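You operate a simulated robot arm through the tools that you are given. There is no shell and no other tool.

You run a simulated robot arm. Do the job below in one go: nothing can be reset, and whatever is moved stays where it is left.

Task
Tension the drive belt, slide the guard over it and fasten both guard latches.
Fine: roller lever at TIGHT; slack 3 to 5 mm as read on the slack gauge.
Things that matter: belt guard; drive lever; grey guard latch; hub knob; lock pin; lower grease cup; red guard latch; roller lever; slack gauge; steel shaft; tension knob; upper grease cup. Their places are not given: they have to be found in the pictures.

Only the result counts: the job must be done as asked and must still hold three seconds after the hand-in. Knocking over, shifting, dropping, spilling or breaking anything else fails it.

Robot
A 7-joint arm with a fingered hand, fixed in place. Base frame: the origin is on the floor under the middle of its stand, x ahead of it, y to its left, z up. Units: m, degrees, N and s.
It reaches about 1.023 m from its shoulder. Its first joint turns from -166.0 to 166.0 degrees. Payload 4 kg.
The tool frame sits at the grasp point between the pads (the TCP): z along the fingers, y along the line on which they close. The tips reach 0.03 m beyond it. The gripper opens to 0.104 m; its body begins 0.035 m behind the TCP. The gripper is a hand of 4 fingers: y runs from the thumb to the fingers, the wrist lies at [-0.015, -0.113, -0.19] in the tool frame.
Orientation is told as [roll, pitch, yaw] about the base's x, y, z axes, in that order, counted from this pose: with the fingers straight down and the wrist toward the robot, the tool's x, y and z point along [0, 1, 0], [1, 0, 0] and [0, 0, -1] of the base frame.

Tools
- The arm moves only by the tool step_arm. Its argument "steps" is a list of rows, each a list of 6 numbers: the shift along the base's x, y, z in m, then the turn, a rotation vector about the base's x, y, z in degrees. In form: [[dx, dy, dz, wx, wy, wz], ...]. A call has 1 to 20 rows; each row shifts and turns the commanded pose from where the row before left it. Rows are played at 5 a second. More than 0.05 m and 8.6 degrees between two rows, and nothing of the call is played. Where a pose cannot be reached the arm comes as near as it can. A force on the tool above 40 N (or 10 N above the force at the start of the call, whichever is more), or a blocked arm, ends the call early, and 0.2 s more pass. In this call time passes only in rows, and 0.2 s behind the last. It gives the time, the measured TCP pose, the force on the tool (base axes), the opening and the grip force at its end, in the units of the frame above (readings bear some noise), with the torque about the TCP (base axes, N m) and any sound that the robot's microphone picked up, and new pictures: "views" is both (left out), scene, wrist or none.
- Cameras (640 x 400 px; columns grow to the right, rows downward): "scene" is fixed at [0.4002, 0.6515, 1.7036]; the picture's right is [-0.97, -0.24, 0.00], its down [-0.10, 0.43, -0.90] and it looks along [0.21, -0.87, -0.44] (base axes); focal length 327 px, centre (320, 200). "wrist" rides on the gripper at [0.061, -0.092, -0.13] in the tool frame; the picture's right is [-0.81, 0.27, -0.52], its down [-0.53, -0.71, 0.46] and it looks along [-0.24, 0.64, 0.72] (tool axes); focal length 275 px, centre (320, 200).
- curl_fingers(index, middle, ring, thumb_bend, thumb_turn): sets how far each is bent, from 0 (flat) to 1 (curled in); at 0.3 the hand is open as for a grip, at 0.7 the pads meet at the TCP. One left out holds its place. A second passes; each finger stops where it meets its share of the squeeze, and holds until it gets a number again. It is the only way to open and close the hand. It gives what a move gives, with no picture; readings hold the bend of each and the force on the fingers (four entries, about 0 where the hand has none), thumb and palm. thumb_turn goes from beside the hand (0) to across from the fingers (1), as for a grip.
- locate(camera, pixels): for up to 12 pixels [column, row] of the newest picture of that camera ("zoom" is the newest enlarged one), the place [x, y, z] in the base frame of the surface seen there, good to about 0.003 m. It takes no simulated time.
- zoom(camera, box): a new picture of the part [left, top, right, bottom] of that camera's present view, enlarged. It takes no simulated time.
- hand_in(): hands the job in; it is judged then, once.

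Unless the task says otherwise, let go and move clear before handing in.

The tools are called after ">>>" as name(argument=value, ...) on one line, values as JSON. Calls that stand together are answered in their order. step_arm: Moves the arm, as the interface text tells. Its arguments: {"type":"object","properties":{"steps":{"type":"array","items":{"type":"array","items":{"type":"number"}}},"views":{"type":"string","enum":["both","scene","wrist","none"]}},"required":["steps"]} The other tools are called the same way: curl_fingers (index, middle, ring, thumb_bend, thumb_turn) moves the fingers one by one; locate (camera, pixels) gives the place of the surface under pixels of a picture; zoom (camera, box) takes an enlarged picture of a part of a camera's view; hand_in () hands the job in.

At the start:

```text
time: 0.0
tool_pos: [0.3652, -0.2639, 1.53]
orientation: [0.1, 0.0, 0.0]
wrist_force: [-0.1, 0.2, 0.0]
moment: [0.02, 0.02, 0.0]
opening: 0.1032
gripper_force: 0.0
shape: jaw
bend: [0.3, 0.3, 0.3, 0.3, 0.98]
finger forces: [0.1, 0.0, 0.0, 0.1, 0.0, 0.0]
```

scene: 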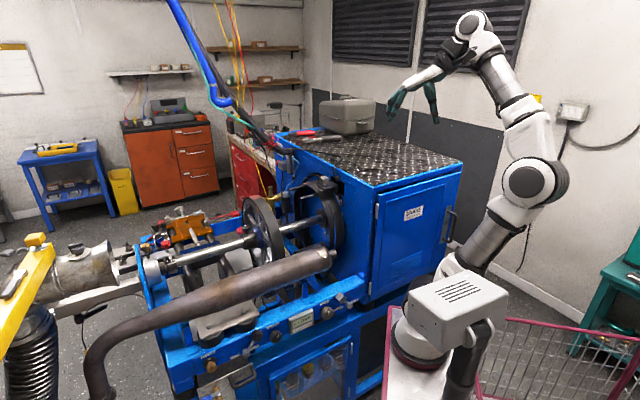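
wrist: 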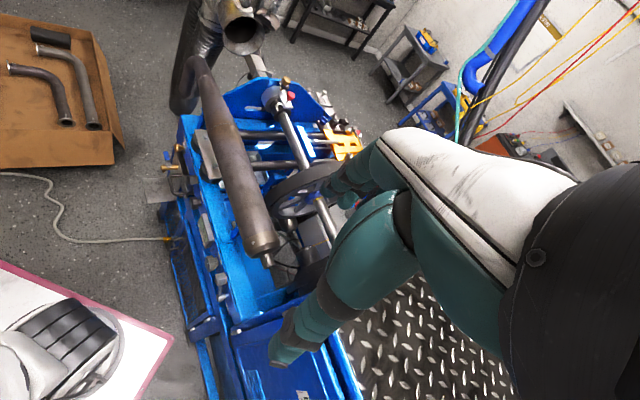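

The scene shows a blue machine with shafts and pulleys around pixels (150-350, 180-340), but the small parts are not clear yet. I'll zoom in on several areas to find the levers, latches and gauge.

>>> zoom(camera="scene", box=[130, 170, 370, 320])

>>> zoom(camera="scene", box=[160, 270, 370, 400])

>>> zoom(camera="wrist", box=[150, 60, 390, 210])

>>> zoom(camera="scene", box=[230, 80, 470, 230])

```text
2.67 times, centred on (250, 245) of scene
```

zoom: 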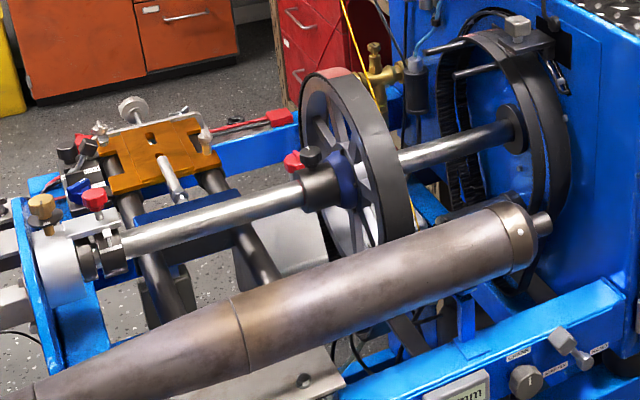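

```text
3.05 times, centred on (265, 335) of scene
```

zoom: 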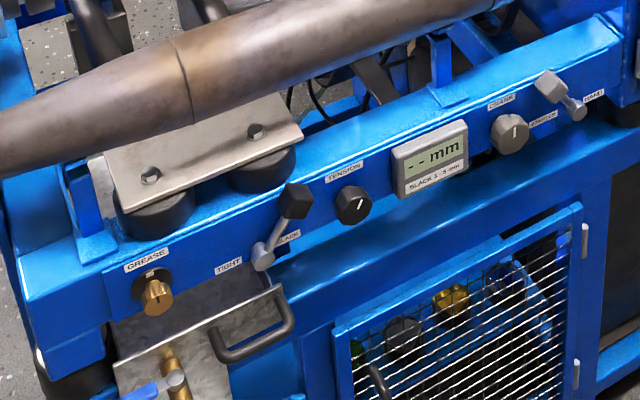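

```text
2.67 times, centred on (270, 135) of wrist
```

zoom: 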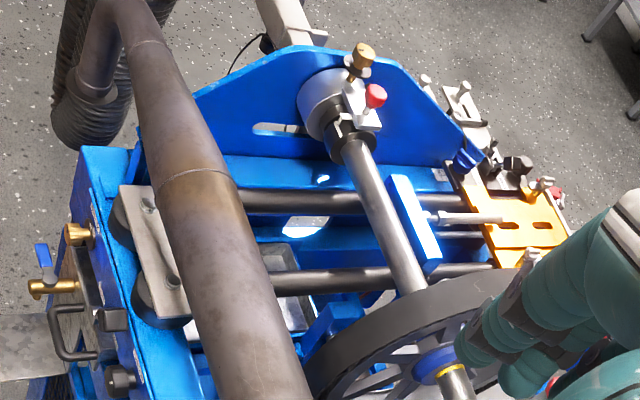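

```text
2.67 times, centred on (350, 155) of scene
```

zoom: 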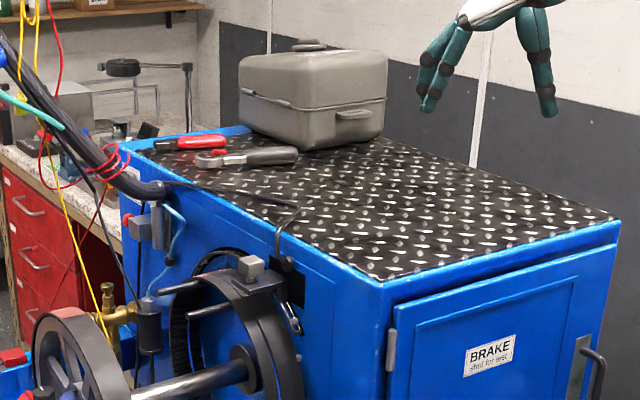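

The front panel holds the GREASE cup, the TIGHT/SLACK lever, the TENSION knob, the mm gauge, another knob and a lever (scene pixels 200-370, 280-370). I'll zoom in closer to read the labels and find the guard and its latches.

>>> zoom(camera="scene", box=[280, 280, 380, 342])

>>> zoom(camera="scene", box=[225, 320, 305, 370])

>>> zoom(camera="scene", box=[280, 160, 376, 220])

>>> zoom(camera="scene", box=[130, 195, 226, 285])

>>> zoom(camera="scene", box=[220, 190, 350, 270])

```text
6.40 times, centred on (330, 311) of scene
```

zoom: 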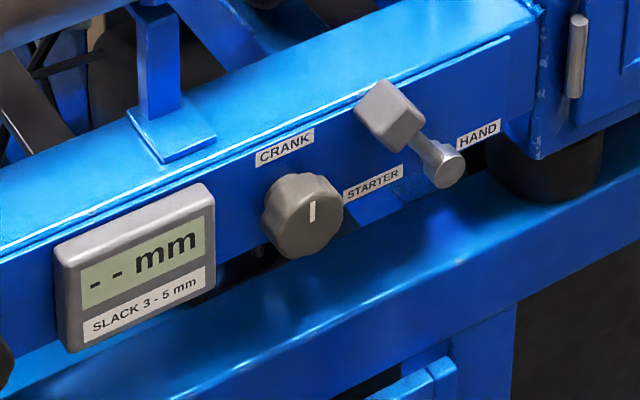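

```text
8.00 times, centred on (265, 345) of scene
```

zoom: 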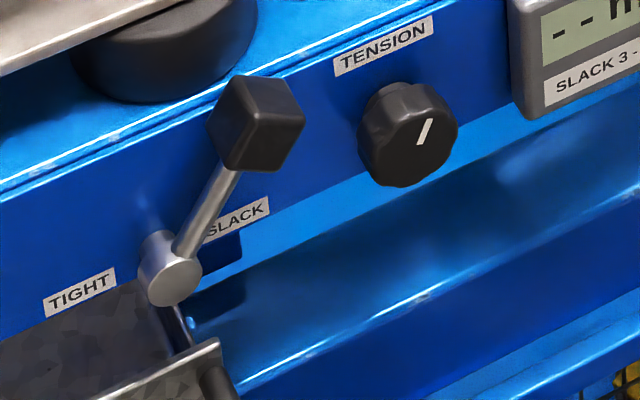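

```text
6.67 times, centred on (328, 190) of scene
```

zoom: 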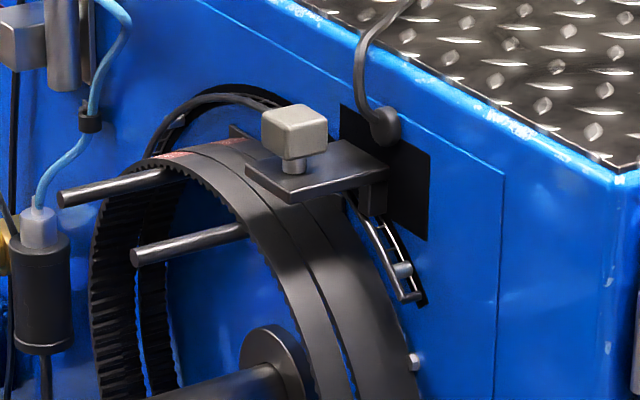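

```text
4.44 times, centred on (178, 240) of scene
```

zoom: 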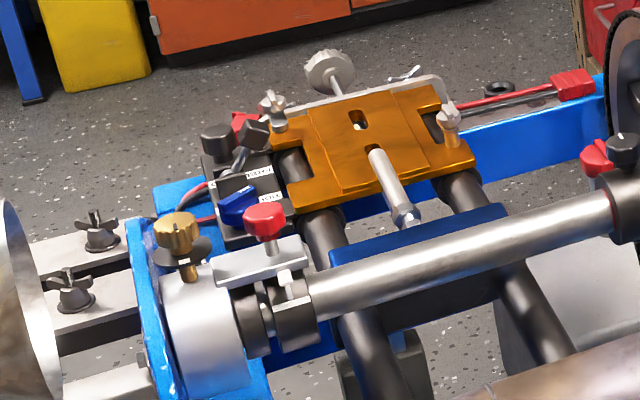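

```text
4.92 times, centred on (285, 230) of scene
```

zoom: 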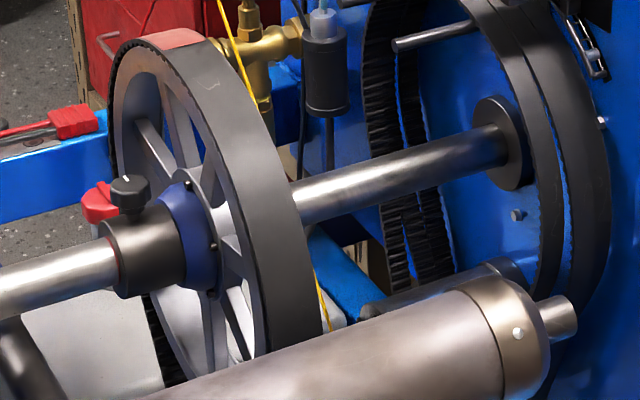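

The zooms show a ring with a grey cube handle near (322,178), a hub knob at (238,228), a red-topped part at (187,243) and a labelled box near (185,235). I'll zoom tighter on each and locate the main points.

>>> zoom(camera="scene", box=[160, 210, 208, 250])

>>> zoom(camera="scene", box=[225, 215, 273, 245])

>>> zoom(camera="scene", box=[310, 180, 358, 230])

>>> zoom(camera="scene", box=[200, 200, 264, 240])

>>> locate(camera="scene", pixels=[[322, 178], [285, 350], [262, 337], [246, 354], [281, 337], [302, 322], [327, 313], [341, 306], [349, 305], [211, 366], [238, 228], [187, 246]])

```text
10.00 times, centred on (184, 230) of scene
```

zoom: 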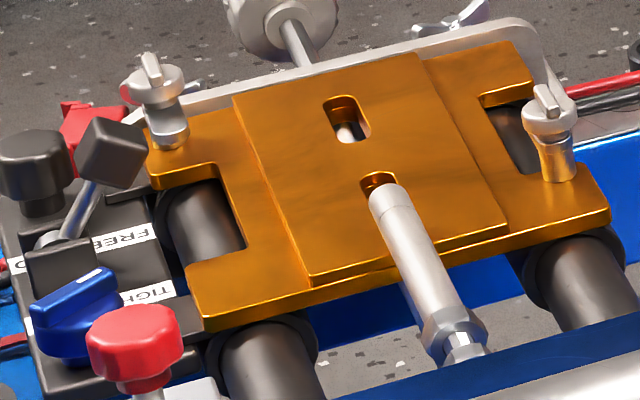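

```text
13.33 times, centred on (249, 230) of scene
```

zoom: 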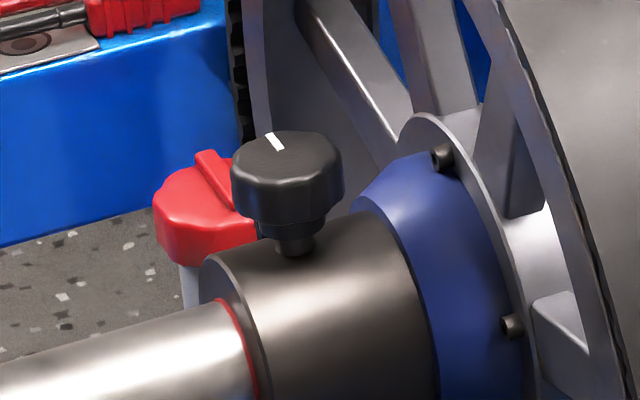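

```text
8.00 times, centred on (334, 205) of scene
```

zoom: 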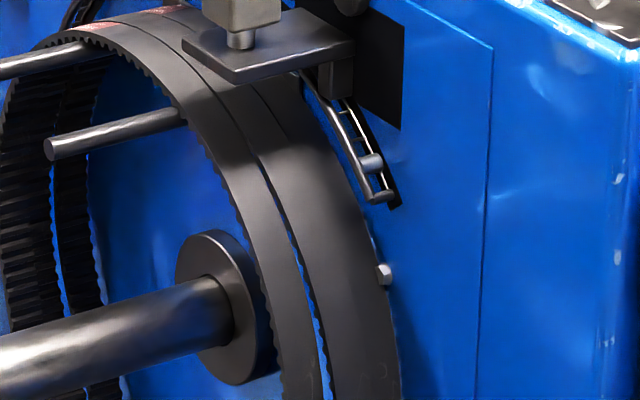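

```text
10.00 times, centred on (232, 220) of scene
```

zoom: 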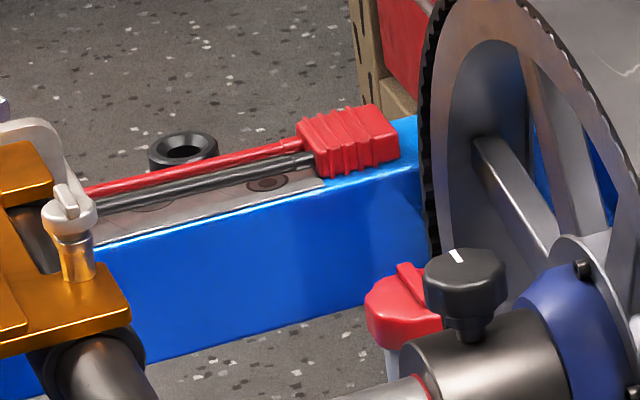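

```text
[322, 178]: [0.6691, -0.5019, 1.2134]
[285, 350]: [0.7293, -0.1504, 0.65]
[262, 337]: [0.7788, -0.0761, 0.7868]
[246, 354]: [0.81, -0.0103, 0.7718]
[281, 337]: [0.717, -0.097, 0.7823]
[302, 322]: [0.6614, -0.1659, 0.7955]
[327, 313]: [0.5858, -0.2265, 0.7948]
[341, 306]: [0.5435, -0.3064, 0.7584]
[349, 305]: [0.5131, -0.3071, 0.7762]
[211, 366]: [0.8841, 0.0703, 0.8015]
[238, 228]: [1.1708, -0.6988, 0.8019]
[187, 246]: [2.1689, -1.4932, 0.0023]
```

The front panel runs diagonally from about (0.88, 0.07) to (0.51, -0.31) at z≈0.79, and the cube handle is at (0.67, -0.50, 1.21). I'll locate more points on the ring, wheel, shaft and far parts to build a map.

>>> locate(camera="scene", pixels=[[326, 188], [350, 195], [290, 192], [303, 198], [316, 240], [345, 230], [330, 215], [341, 209], [300, 225], [246, 215], [262, 205], [285, 245]])

>>> locate(camera="scene", pixels=[[178, 226], [170, 223], [167, 239], [174, 240], [180, 244], [186, 242], [232, 230], [200, 215], [235, 214], [169, 248], [171, 218], [200, 222]])

>>> zoom(camera="scene", box=[150, 215, 190, 255])

>>> zoom(camera="wrist", box=[310, 80, 370, 170])

>>> zoom(camera="wrist", box=[250, 70, 330, 140])

```text
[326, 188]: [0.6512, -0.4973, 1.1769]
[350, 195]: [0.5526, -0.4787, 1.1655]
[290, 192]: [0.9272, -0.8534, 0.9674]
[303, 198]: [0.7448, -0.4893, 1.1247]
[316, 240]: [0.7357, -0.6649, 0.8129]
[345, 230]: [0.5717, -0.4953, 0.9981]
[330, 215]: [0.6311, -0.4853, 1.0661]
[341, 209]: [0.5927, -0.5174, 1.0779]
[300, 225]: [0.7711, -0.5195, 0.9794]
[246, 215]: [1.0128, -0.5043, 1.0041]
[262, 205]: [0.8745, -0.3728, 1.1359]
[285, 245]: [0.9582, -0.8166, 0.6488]
```

```text
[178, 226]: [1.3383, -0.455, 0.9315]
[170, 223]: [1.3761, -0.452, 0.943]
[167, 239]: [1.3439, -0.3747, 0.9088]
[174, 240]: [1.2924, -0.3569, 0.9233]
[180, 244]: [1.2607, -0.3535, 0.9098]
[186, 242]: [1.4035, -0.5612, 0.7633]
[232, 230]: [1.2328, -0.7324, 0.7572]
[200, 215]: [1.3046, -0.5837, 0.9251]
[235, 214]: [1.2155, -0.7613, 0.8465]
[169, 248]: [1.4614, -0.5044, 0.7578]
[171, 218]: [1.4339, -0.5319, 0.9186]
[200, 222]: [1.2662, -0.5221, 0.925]
```

```text
10.00 times, centred on (170, 235) of scene
```

zoom: 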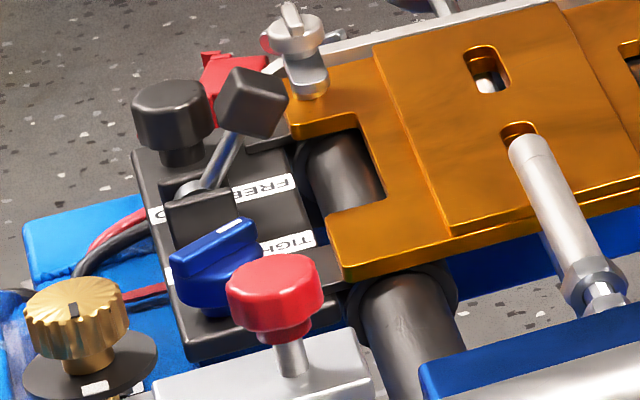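

```text
4.44 times, centred on (340, 125) of wrist
```

zoom: 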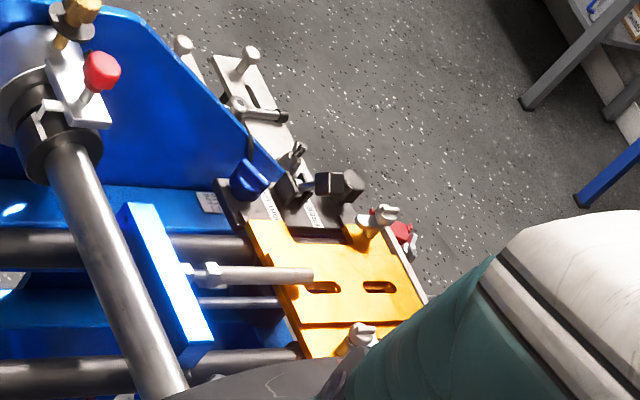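

```text
5.71 times, centred on (290, 105) of wrist
```

zoom: 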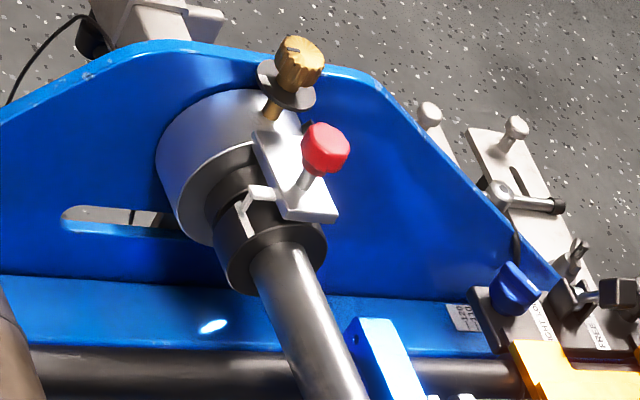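

The FREE/TIGHT box is about 1.36 m away and may be a decoy or simply out of reach, while the front panel and the ring are near. I'll zoom the wrist picture on the panel and housing side before moving.

>>> zoom(camera="wrist", box=[150, 130, 310, 230])

>>> zoom(camera="wrist", box=[240, 170, 400, 290])

>>> zoom(camera="wrist", box=[150, 230, 310, 400])

```text
4.00 times, centred on (230, 180) of wrist
```

zoom: 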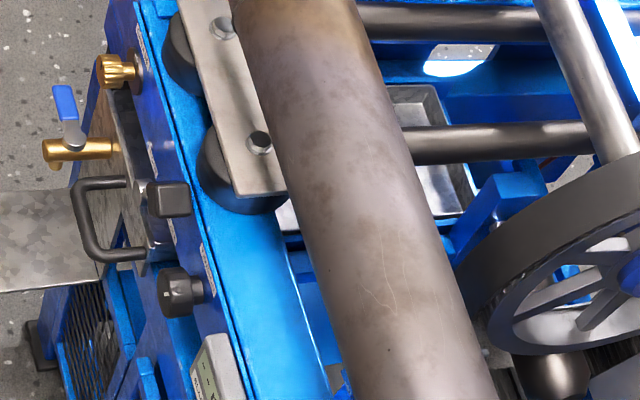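

```text
3.33 times, centred on (320, 230) of wrist
```

zoom: 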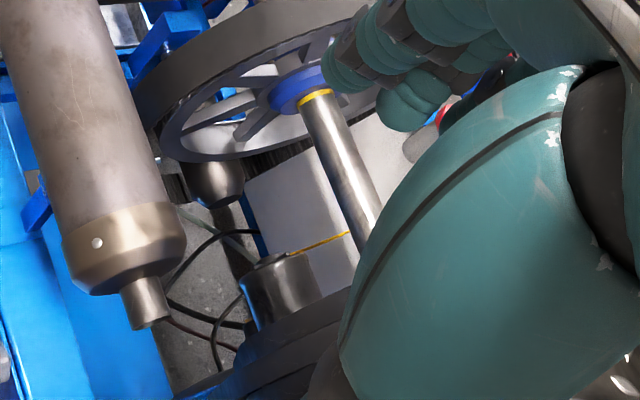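

```text
2.35 times, centred on (230, 315) of wrist
```

zoom: 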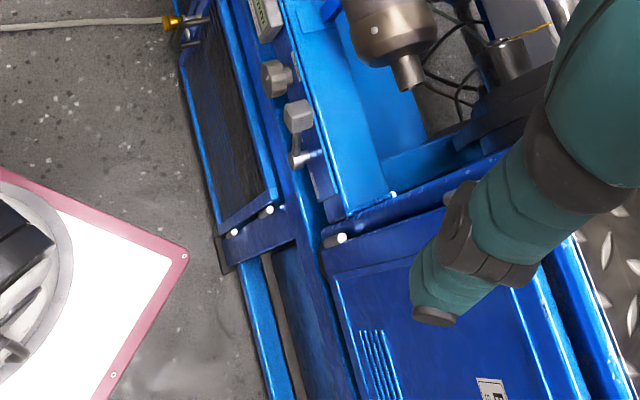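

I need a better map of the ring and cube handle assembly. I'll zoom the scene on it and then locate points in that zoom.

>>> zoom(camera="scene", box=[284, 166, 356, 211])

```text
8.89 times, centred on (320, 188) of scene
```

zoom: 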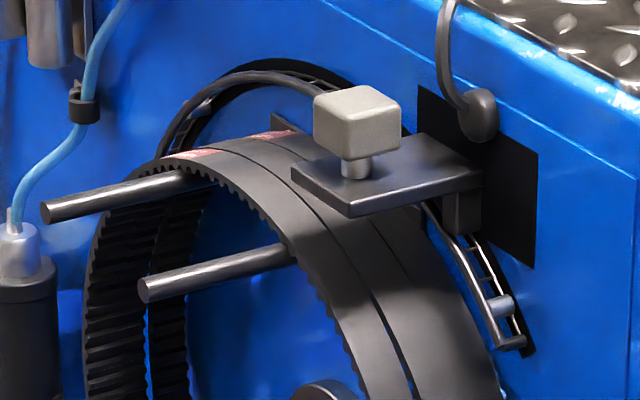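

>>> locate(camera="zoom", pixels=[[358, 115], [355, 165], [320, 180], [440, 170], [460, 215], [510, 120], [520, 250], [480, 110], [50, 212], [150, 287], [290, 120], [505, 305]])

>>> locate(camera="zoom", pixels=[[190, 160], [270, 138], [350, 230], [380, 300], [430, 260], [250, 180], [110, 300], [160, 300], [170, 180], [280, 250], [240, 80], [440, 260]])

```text
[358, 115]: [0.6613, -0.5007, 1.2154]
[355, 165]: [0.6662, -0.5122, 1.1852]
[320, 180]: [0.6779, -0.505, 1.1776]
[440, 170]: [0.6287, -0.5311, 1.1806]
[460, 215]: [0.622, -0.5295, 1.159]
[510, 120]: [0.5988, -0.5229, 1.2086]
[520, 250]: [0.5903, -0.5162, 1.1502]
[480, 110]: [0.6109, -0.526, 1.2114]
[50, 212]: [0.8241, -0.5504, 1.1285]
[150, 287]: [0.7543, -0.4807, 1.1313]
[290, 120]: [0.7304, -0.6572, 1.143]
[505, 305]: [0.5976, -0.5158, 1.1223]
```

```text
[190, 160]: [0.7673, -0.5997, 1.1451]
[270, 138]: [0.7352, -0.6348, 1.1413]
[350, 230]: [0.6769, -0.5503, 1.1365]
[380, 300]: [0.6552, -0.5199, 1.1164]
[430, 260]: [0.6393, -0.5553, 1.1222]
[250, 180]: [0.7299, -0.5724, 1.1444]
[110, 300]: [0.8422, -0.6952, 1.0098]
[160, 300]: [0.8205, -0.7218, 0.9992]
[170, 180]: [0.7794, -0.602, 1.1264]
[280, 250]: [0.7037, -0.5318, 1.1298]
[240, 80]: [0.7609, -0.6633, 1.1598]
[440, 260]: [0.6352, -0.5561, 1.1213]
```

The rings near the housing look like toothed belts hung on two pegs, and the grey cube sits on a bracket. I'll check the lower mesh door and other regions of the scene for the guard and its latches.

>>> zoom(camera="scene", box=[255, 330, 385, 400])

>>> zoom(camera="scene", box=[170, 330, 280, 400])

>>> zoom(camera="scene", box=[230, 115, 320, 200])

>>> zoom(camera="scene", box=[350, 165, 480, 310])

>>> zoom(camera="scene", box=[0, 210, 160, 400])

```text
4.92 times, centred on (320, 365) of scene
```

zoom: 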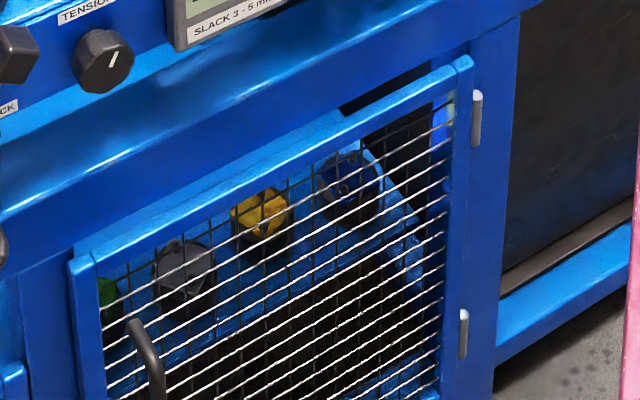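

```text
5.71 times, centred on (225, 365) of scene
```

zoom: 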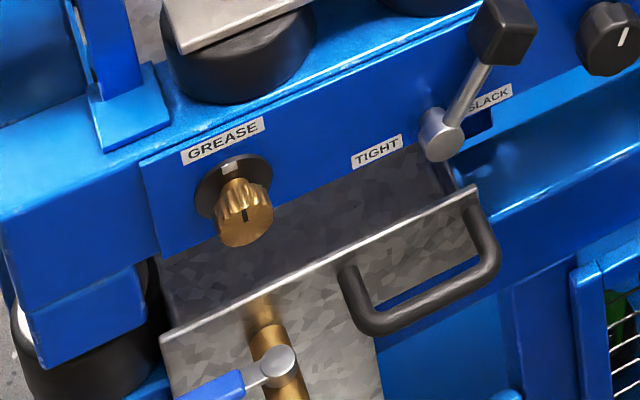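

```text
4.71 times, centred on (275, 158) of scene
```

zoom: 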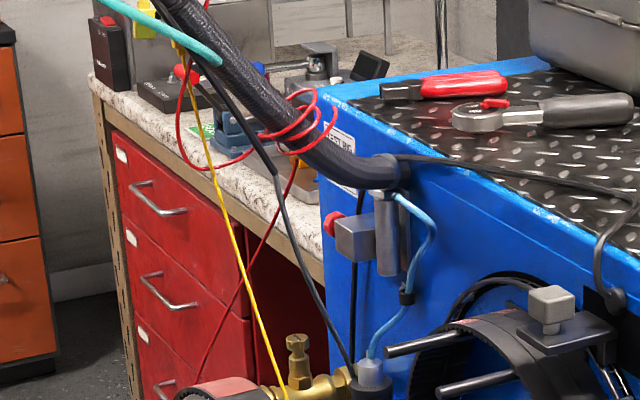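

```text
2.76 times, centred on (415, 238) of scene
```

zoom: 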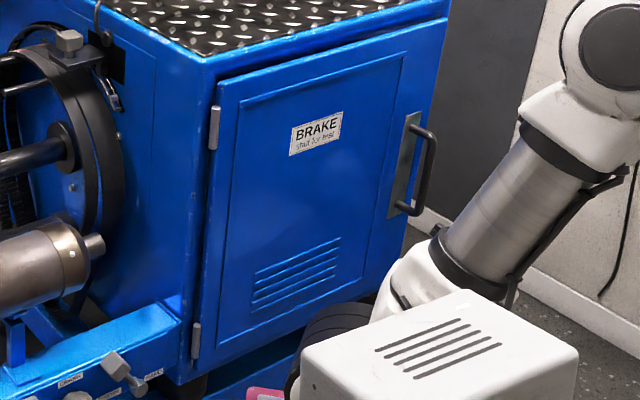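

```text
2.11 times, centred on (80, 305) of scene
```

zoom: 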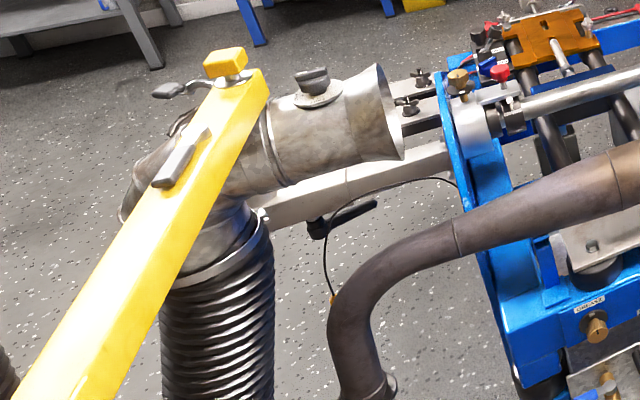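

No obvious latch shows on the door, so I want a closer look at the far side and the panel. The hand is at z≈1.53, above everything but the hoses, so I'll locate the hose and then move the wrist camera forward a little.

>>> locate(camera="scene", pixels=[[215, 90], [250, 115], [285, 145], [235, 60], [190, 40], [490, 60], [530, 180], [450, 270], [475, 340], [400, 160], [345, 115], [420, 90]])

>>> step_arm(steps=[[0.05, 0, 0, 0, 0, 0], [0.05, 0, 0, 0, 0, 0], [0.05, 0, 0, 0, 0, 0], [0.05, 0, 0, 0, 0, 0]], views="both")

```text
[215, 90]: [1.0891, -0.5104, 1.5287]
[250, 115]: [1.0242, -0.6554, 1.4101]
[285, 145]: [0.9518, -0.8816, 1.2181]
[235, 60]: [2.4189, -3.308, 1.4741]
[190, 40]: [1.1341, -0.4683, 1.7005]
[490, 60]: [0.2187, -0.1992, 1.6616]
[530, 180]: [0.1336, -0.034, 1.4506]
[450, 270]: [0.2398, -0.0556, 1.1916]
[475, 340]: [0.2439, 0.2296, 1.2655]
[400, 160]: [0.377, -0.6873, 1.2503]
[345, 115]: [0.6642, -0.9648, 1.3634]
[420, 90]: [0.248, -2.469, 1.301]
```

```text
time: 1.0
tool_pos: [0.5643, -0.2628, 1.5332]
orientation: [-0.1, -0.3, -0.2]
wrist_force: [-1.2, 0.1, -0.5]
moment: [-0.03, -0.09, -0.01]
opening: 0.1039
gripper_force: 0.1
shape: jaw
bend: [0.3, 0.3, 0.3, 0.3, 0.98]
finger forces: [0.0, 0.0, 0.0, 0.0, 0.1, 0.0]
```

scene: 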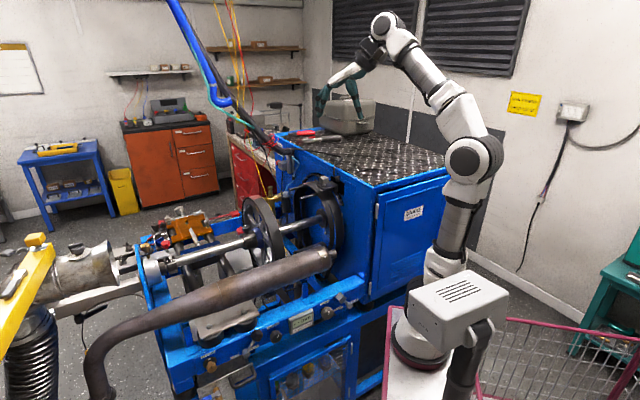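
wrist: 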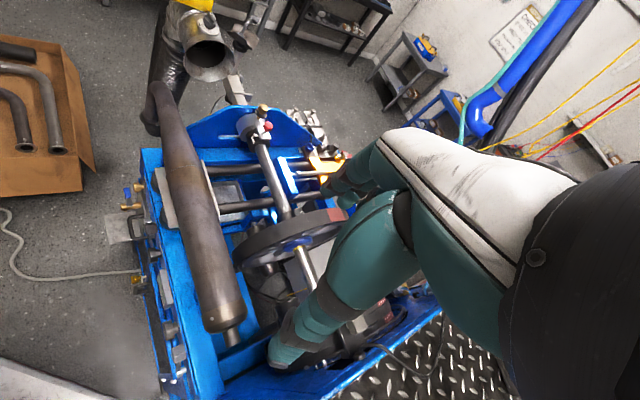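

The ring with a red mark shows behind the fingers at wrist pixel (360,322). I'll zoom there and on the far side.

>>> zoom(camera="wrist", box=[220, 200, 460, 400])

>>> zoom(camera="wrist", box=[230, 90, 360, 220])

>>> zoom(camera="wrist", box=[100, 170, 230, 400])

```text
2.00 times, centred on (340, 300) of wrist
```

zoom: 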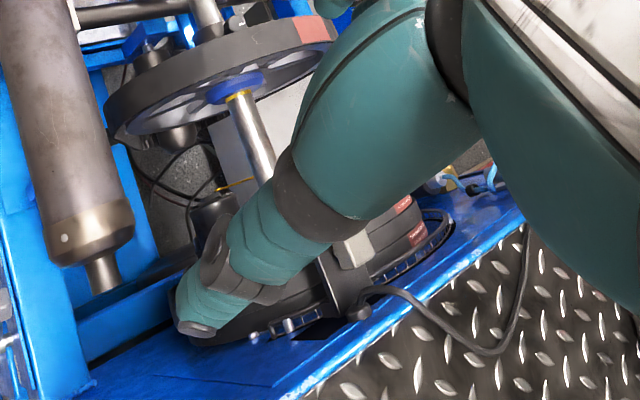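

```text
3.08 times, centred on (295, 155) of wrist
```

zoom: 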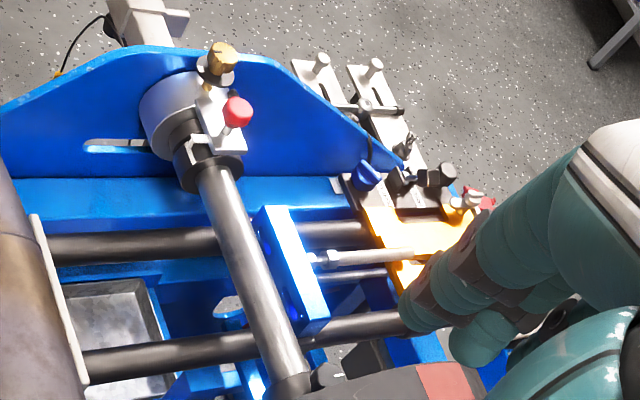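

```text
1.74 times, centred on (165, 285) of wrist
```

zoom: 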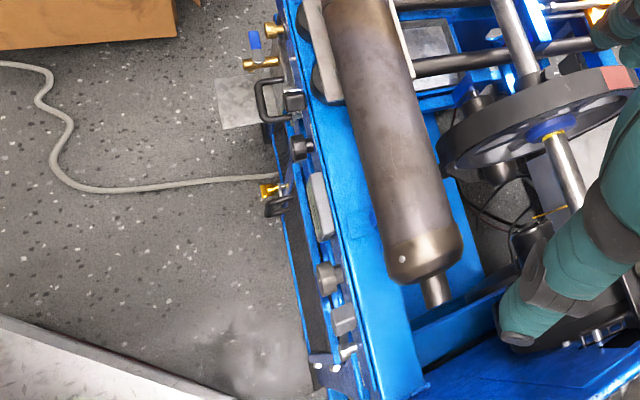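

A view from the front-left side would show the ring and bracket clear of the fingers. I'll yaw the hand by about -90° in small turns where it is, high above the machine.

>>> step_arm(steps=[[0, 0, 0, 0, 0, -8], [0, 0, 0, 0, 0, -8], [0, 0, 0, 0, 0, -8], [0, 0, 0, 0, 0, -8], [0, 0, 0, 0, 0, -8], [0, 0, 0, 0, 0, -8], [0, 0, 0, 0, 0, -8], [0.01, 0.01, 0, 0, 0, -8], [0.01, 0.02, 0, 0, 0, -8], [0.01, 0.02, 0, 0, 0, -8], [0.01, 0.02, 0, 0, 0, -8]], views="both")

```text
time: 3.4
tool_pos: [0.5936, -0.2053, 1.5339]
orientation: [0.7, 0.1, -85.1]
wrist_force: [1.4, -1.0, 0.3]
moment: [0.04, 0.08, -0.03]
opening: 0.1039
gripper_force: 0.0
shape: jaw
bend: [0.3, 0.3, 0.3, 0.3, 0.98]
finger forces: [0.0, 0.0, 0.0, 0.0, 0.0, 0.1]
out of reach, approached as far as the arm can: row 11
```

scene: 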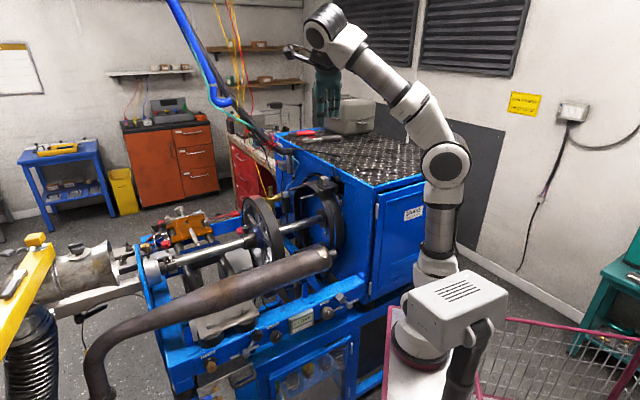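
wrist: 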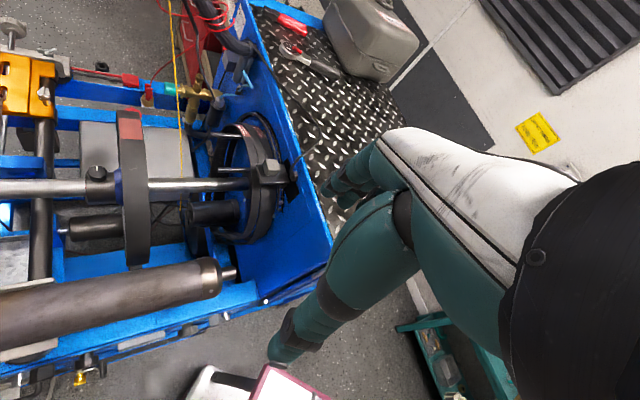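

The wrist view now shows the ring assembly clearly at (240,180). I'll zoom on it and on the back beam.

>>> zoom(camera="wrist", box=[170, 100, 330, 260])

>>> zoom(camera="wrist", box=[0, 10, 180, 130])

>>> zoom(camera="wrist", box=[40, 90, 200, 230])

>>> zoom(camera="wrist", box=[0, 270, 250, 400])

```text
2.50 times, centred on (250, 180) of wrist
```

zoom: 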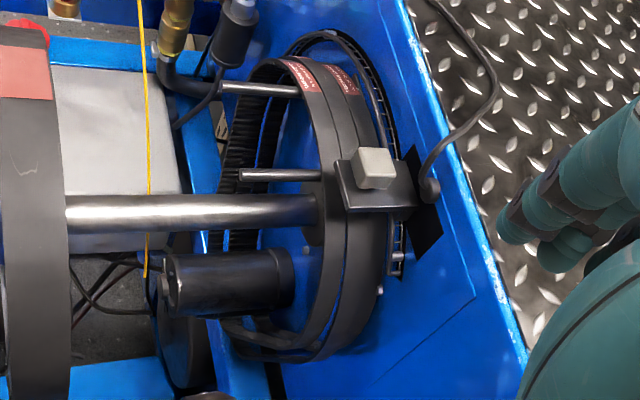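

```text
3.33 times, centred on (90, 70) of wrist
```

zoom: 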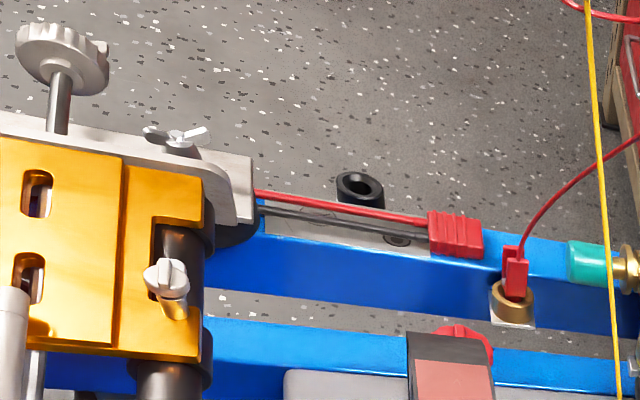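

```text
2.86 times, centred on (120, 160) of wrist
```

zoom: 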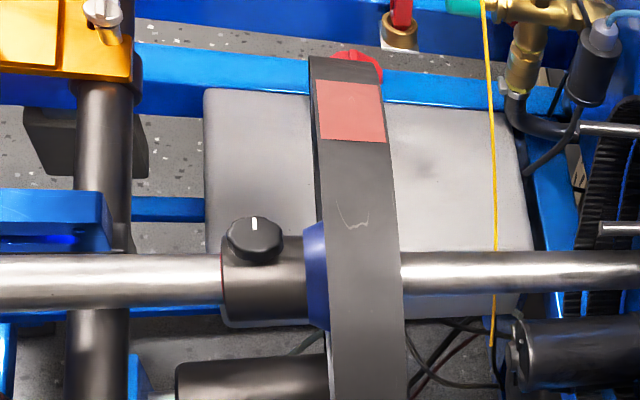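

```text
2.56 times, centred on (125, 335) of wrist
```

zoom: 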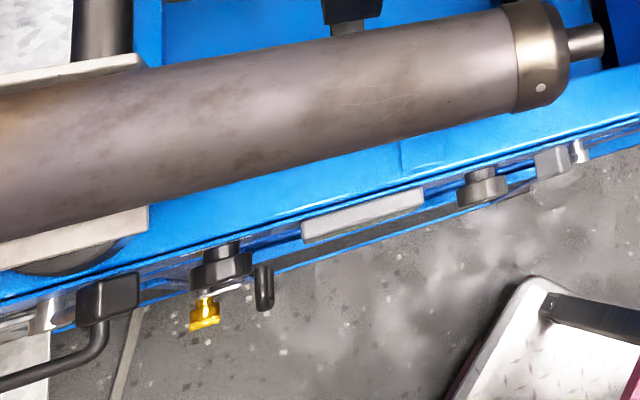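

Now I see a large light-grey plate under the shaft at wrist (140-185, 120-190) and a red dome behind the wheel at (133,97). I'll locate these along with the guard bracket points.

>>> locate(camera="wrist", pixels=[[105, 130], [180, 140], [135, 109], [125, 95], [170, 165], [165, 195], [130, 125], [100, 175], [15, 50], [50, 85], [125, 73], [143, 90]])

>>> locate(camera="wrist", pixels=[[269, 169], [255, 175], [275, 185], [285, 175], [246, 131], [303, 130], [228, 135], [240, 170], [225, 245], [270, 200], [210, 215], [270, 205]])

>>> zoom(camera="wrist", box=[220, 110, 300, 160])

>>> zoom(camera="wrist", box=[230, 155, 310, 215])

```text
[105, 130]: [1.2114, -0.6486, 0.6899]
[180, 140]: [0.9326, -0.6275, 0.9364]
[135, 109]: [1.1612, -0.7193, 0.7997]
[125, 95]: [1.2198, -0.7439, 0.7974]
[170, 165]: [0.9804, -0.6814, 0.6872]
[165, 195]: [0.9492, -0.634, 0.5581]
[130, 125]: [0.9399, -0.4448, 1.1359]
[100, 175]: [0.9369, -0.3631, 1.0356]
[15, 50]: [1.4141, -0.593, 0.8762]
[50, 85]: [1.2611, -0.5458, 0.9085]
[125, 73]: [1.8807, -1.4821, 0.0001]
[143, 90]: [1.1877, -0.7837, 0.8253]
```

```text
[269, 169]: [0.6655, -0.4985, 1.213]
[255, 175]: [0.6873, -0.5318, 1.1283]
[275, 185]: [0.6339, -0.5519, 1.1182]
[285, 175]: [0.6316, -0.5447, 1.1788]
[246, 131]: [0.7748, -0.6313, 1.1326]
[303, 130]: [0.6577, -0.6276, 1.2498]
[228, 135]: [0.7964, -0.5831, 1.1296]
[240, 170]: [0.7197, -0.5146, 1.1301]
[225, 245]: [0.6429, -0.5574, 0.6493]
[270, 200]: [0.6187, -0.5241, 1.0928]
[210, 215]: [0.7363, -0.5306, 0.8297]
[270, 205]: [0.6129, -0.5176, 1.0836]
```

```text
8.00 times, centred on (260, 135) of wrist
```

zoom: 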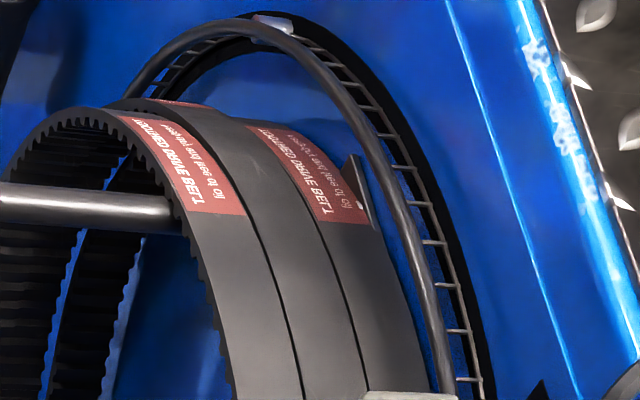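

```text
6.67 times, centred on (270, 185) of wrist
```

zoom: 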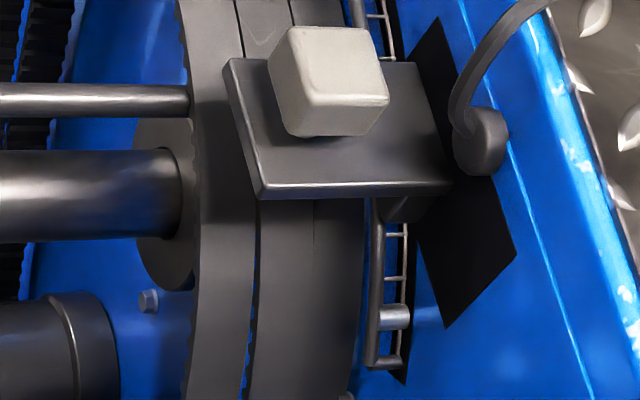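

The guard appears to be the arc-shaped wire cage at the wall, joined to the bracket with the grey cube, and small posts show at its top and lower end. I'll zoom along the whole arc and the wall around it to find the red and grey latches.

>>> zoom(camera="wrist", box=[180, 20, 280, 120])

>>> zoom(camera="wrist", box=[180, 180, 290, 270])

>>> zoom(camera="wrist", box=[150, 70, 230, 140])

>>> zoom(camera="scene", box=[280, 140, 330, 200])

```text
4.00 times, centred on (230, 70) of wrist
```

zoom: 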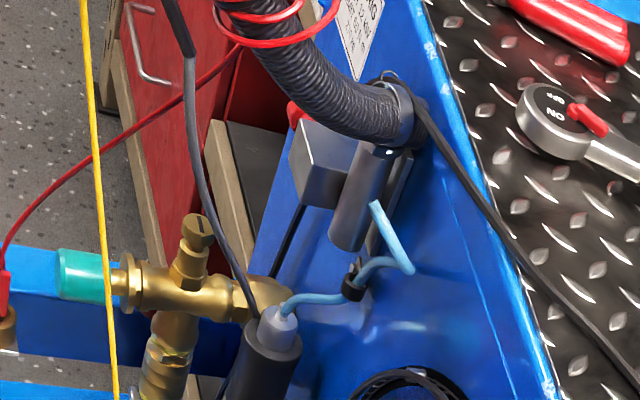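

```text
4.44 times, centred on (235, 225) of wrist
```

zoom: 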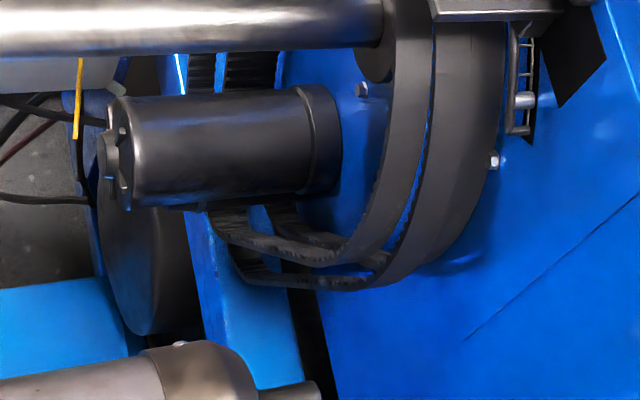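

```text
5.71 times, centred on (190, 105) of wrist
```

zoom: 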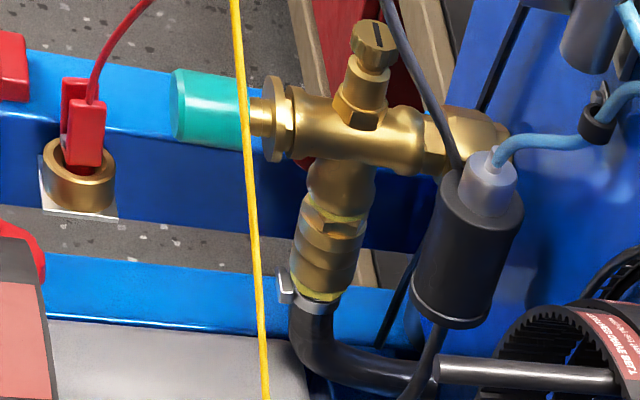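

```text
6.67 times, centred on (305, 170) of scene
```

zoom: 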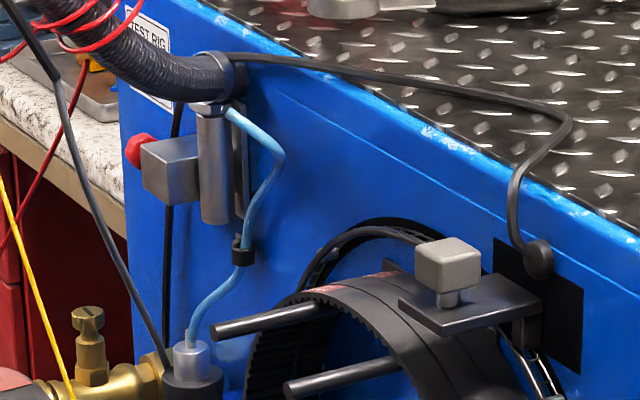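

The labels on the rings read "INDUSTRIAL DRIVE BELT". I'll zoom tightly on the small posts of the arc frame and on the wheel area to find the latches.

>>> zoom(camera="wrist", box=[240, 105, 270, 125])

>>> zoom(camera="wrist", box=[262, 185, 298, 215])

>>> zoom(camera="wrist", box=[110, 85, 160, 120])

>>> zoom(camera="scene", box=[240, 185, 290, 300])

>>> zoom(camera="scene", box=[325, 195, 365, 225])

```text
16.00 times, centred on (255, 115) of wrist
```

zoom: 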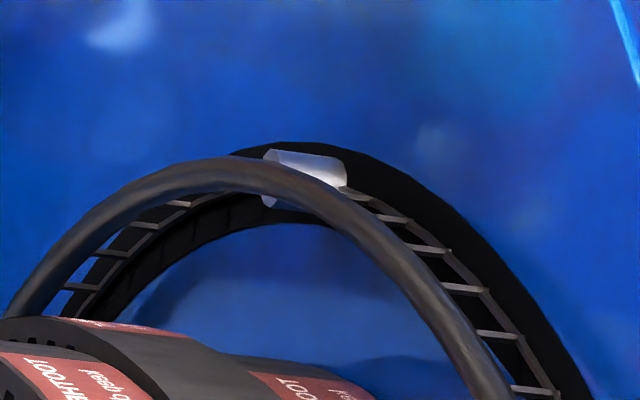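

```text
13.33 times, centred on (280, 200) of wrist
```

zoom: 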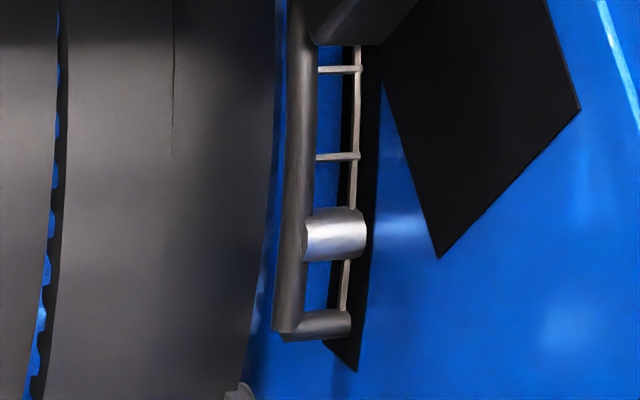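

```text
11.43 times, centred on (135, 102) of wrist
```

zoom: 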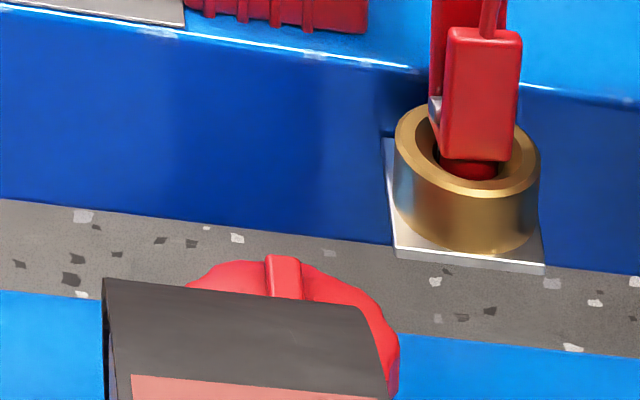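

```text
3.48 times, centred on (265, 242) of scene
```

zoom: 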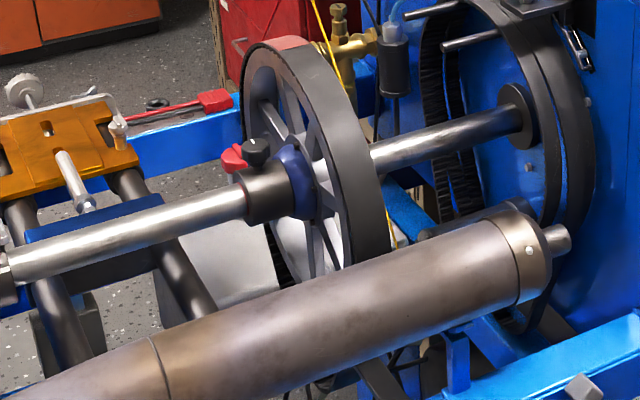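

```text
13.33 times, centred on (345, 210) of scene
```

zoom: 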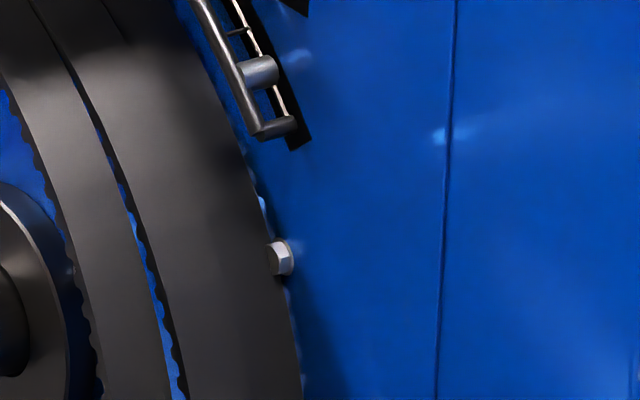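

The red knob behind the wheel looks like a quarter-turn knob, and there is also a red button on a grey box at wrist (224,49). I'll locate both precisely, along with points on the belt bottom and motor.

>>> locate(camera="wrist", pixels=[[138.5, 113.4], [224, 49], [228, 61], [240, 70], [136, 92], [145, 104], [97, 171], [97, 178], [216, 238], [200, 220], [190, 212], [207, 180]])

>>> locate(camera="scene", pixels=[[237, 225], [230, 227], [233, 225], [301, 162], [307, 165], [348, 206], [351, 214], [262, 346], [263, 333], [256, 351], [265, 355], [240, 358]])

```text
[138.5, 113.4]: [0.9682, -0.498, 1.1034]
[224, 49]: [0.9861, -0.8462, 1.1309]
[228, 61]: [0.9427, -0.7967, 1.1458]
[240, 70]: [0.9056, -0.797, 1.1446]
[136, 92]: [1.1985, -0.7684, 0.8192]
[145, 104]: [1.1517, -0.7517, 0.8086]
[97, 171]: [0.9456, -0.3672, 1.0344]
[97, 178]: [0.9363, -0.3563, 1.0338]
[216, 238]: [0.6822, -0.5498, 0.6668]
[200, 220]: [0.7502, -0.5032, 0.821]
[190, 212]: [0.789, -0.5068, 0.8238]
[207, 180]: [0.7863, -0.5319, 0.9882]
```

```text
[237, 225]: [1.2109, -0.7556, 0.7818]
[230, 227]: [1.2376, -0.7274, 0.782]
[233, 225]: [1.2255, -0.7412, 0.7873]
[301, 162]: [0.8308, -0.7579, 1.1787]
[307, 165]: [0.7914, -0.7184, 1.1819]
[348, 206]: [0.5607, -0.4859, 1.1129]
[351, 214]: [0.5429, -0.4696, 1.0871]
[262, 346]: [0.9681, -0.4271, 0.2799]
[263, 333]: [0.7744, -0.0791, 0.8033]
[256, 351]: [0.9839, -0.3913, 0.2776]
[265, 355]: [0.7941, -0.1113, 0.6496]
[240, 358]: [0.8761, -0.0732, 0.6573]
```

My earlier pixel arithmetic was off because of the zoom aspect ratio. I'll re-zoom on the hub area and locate directly in the zoom picture.

>>> zoom(camera="scene", box=[225, 215, 273, 245])

>>> locate(camera="zoom", pixels=[[285, 185], [210, 210], [180, 230], [190, 285], [210, 165], [280, 140], [330, 280], [390, 260], [100, 360], [240, 270], [60, 150], [120, 10]])

```text
13.33 times, centred on (249, 230) of scene
```

zoom: 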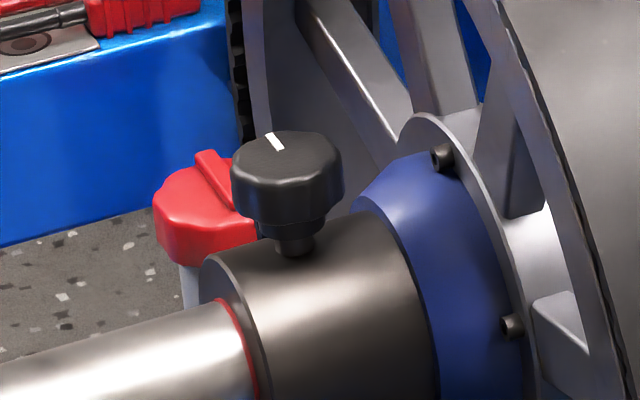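

```text
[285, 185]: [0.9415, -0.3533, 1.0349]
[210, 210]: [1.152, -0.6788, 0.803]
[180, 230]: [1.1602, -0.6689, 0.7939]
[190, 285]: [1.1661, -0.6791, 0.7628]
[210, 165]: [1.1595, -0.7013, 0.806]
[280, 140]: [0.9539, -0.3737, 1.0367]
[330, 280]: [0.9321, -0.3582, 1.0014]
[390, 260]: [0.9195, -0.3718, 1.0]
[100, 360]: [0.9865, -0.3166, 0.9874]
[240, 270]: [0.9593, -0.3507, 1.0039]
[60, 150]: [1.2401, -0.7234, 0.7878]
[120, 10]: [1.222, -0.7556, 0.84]
```

The hub knob is at (0.945, -0.36, 1.035) and the red rib-topped knob at (1.155, -0.68, 0.80). I'll do the same for the left-end group.

>>> zoom(camera="scene", box=[140, 205, 220, 265])

>>> locate(camera="zoom", pixels=[[80, 170], [140, 160], [115, 260], [165, 285], [170, 110], [480, 130], [30, 300], [300, 130], [400, 240], [60, 385], [250, 310], [310, 20]])

```text
6.67 times, centred on (180, 235) of scene
```

zoom: 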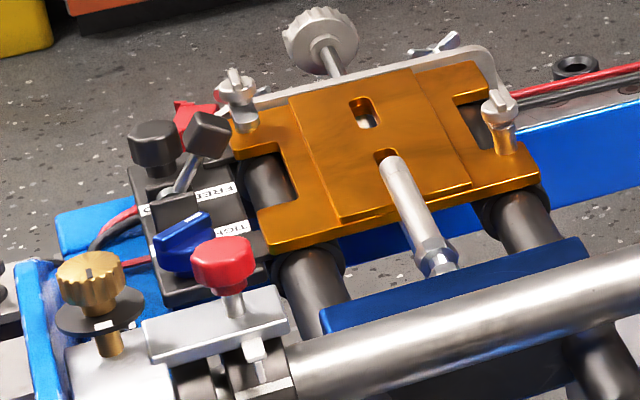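

```text
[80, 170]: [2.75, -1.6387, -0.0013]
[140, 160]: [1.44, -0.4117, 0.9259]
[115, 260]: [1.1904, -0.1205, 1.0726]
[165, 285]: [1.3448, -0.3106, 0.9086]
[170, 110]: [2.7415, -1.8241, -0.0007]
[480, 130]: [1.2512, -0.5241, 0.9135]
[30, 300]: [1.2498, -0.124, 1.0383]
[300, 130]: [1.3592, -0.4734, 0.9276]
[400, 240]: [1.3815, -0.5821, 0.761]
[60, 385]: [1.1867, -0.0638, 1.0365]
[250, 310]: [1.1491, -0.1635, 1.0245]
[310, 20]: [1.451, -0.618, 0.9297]
```

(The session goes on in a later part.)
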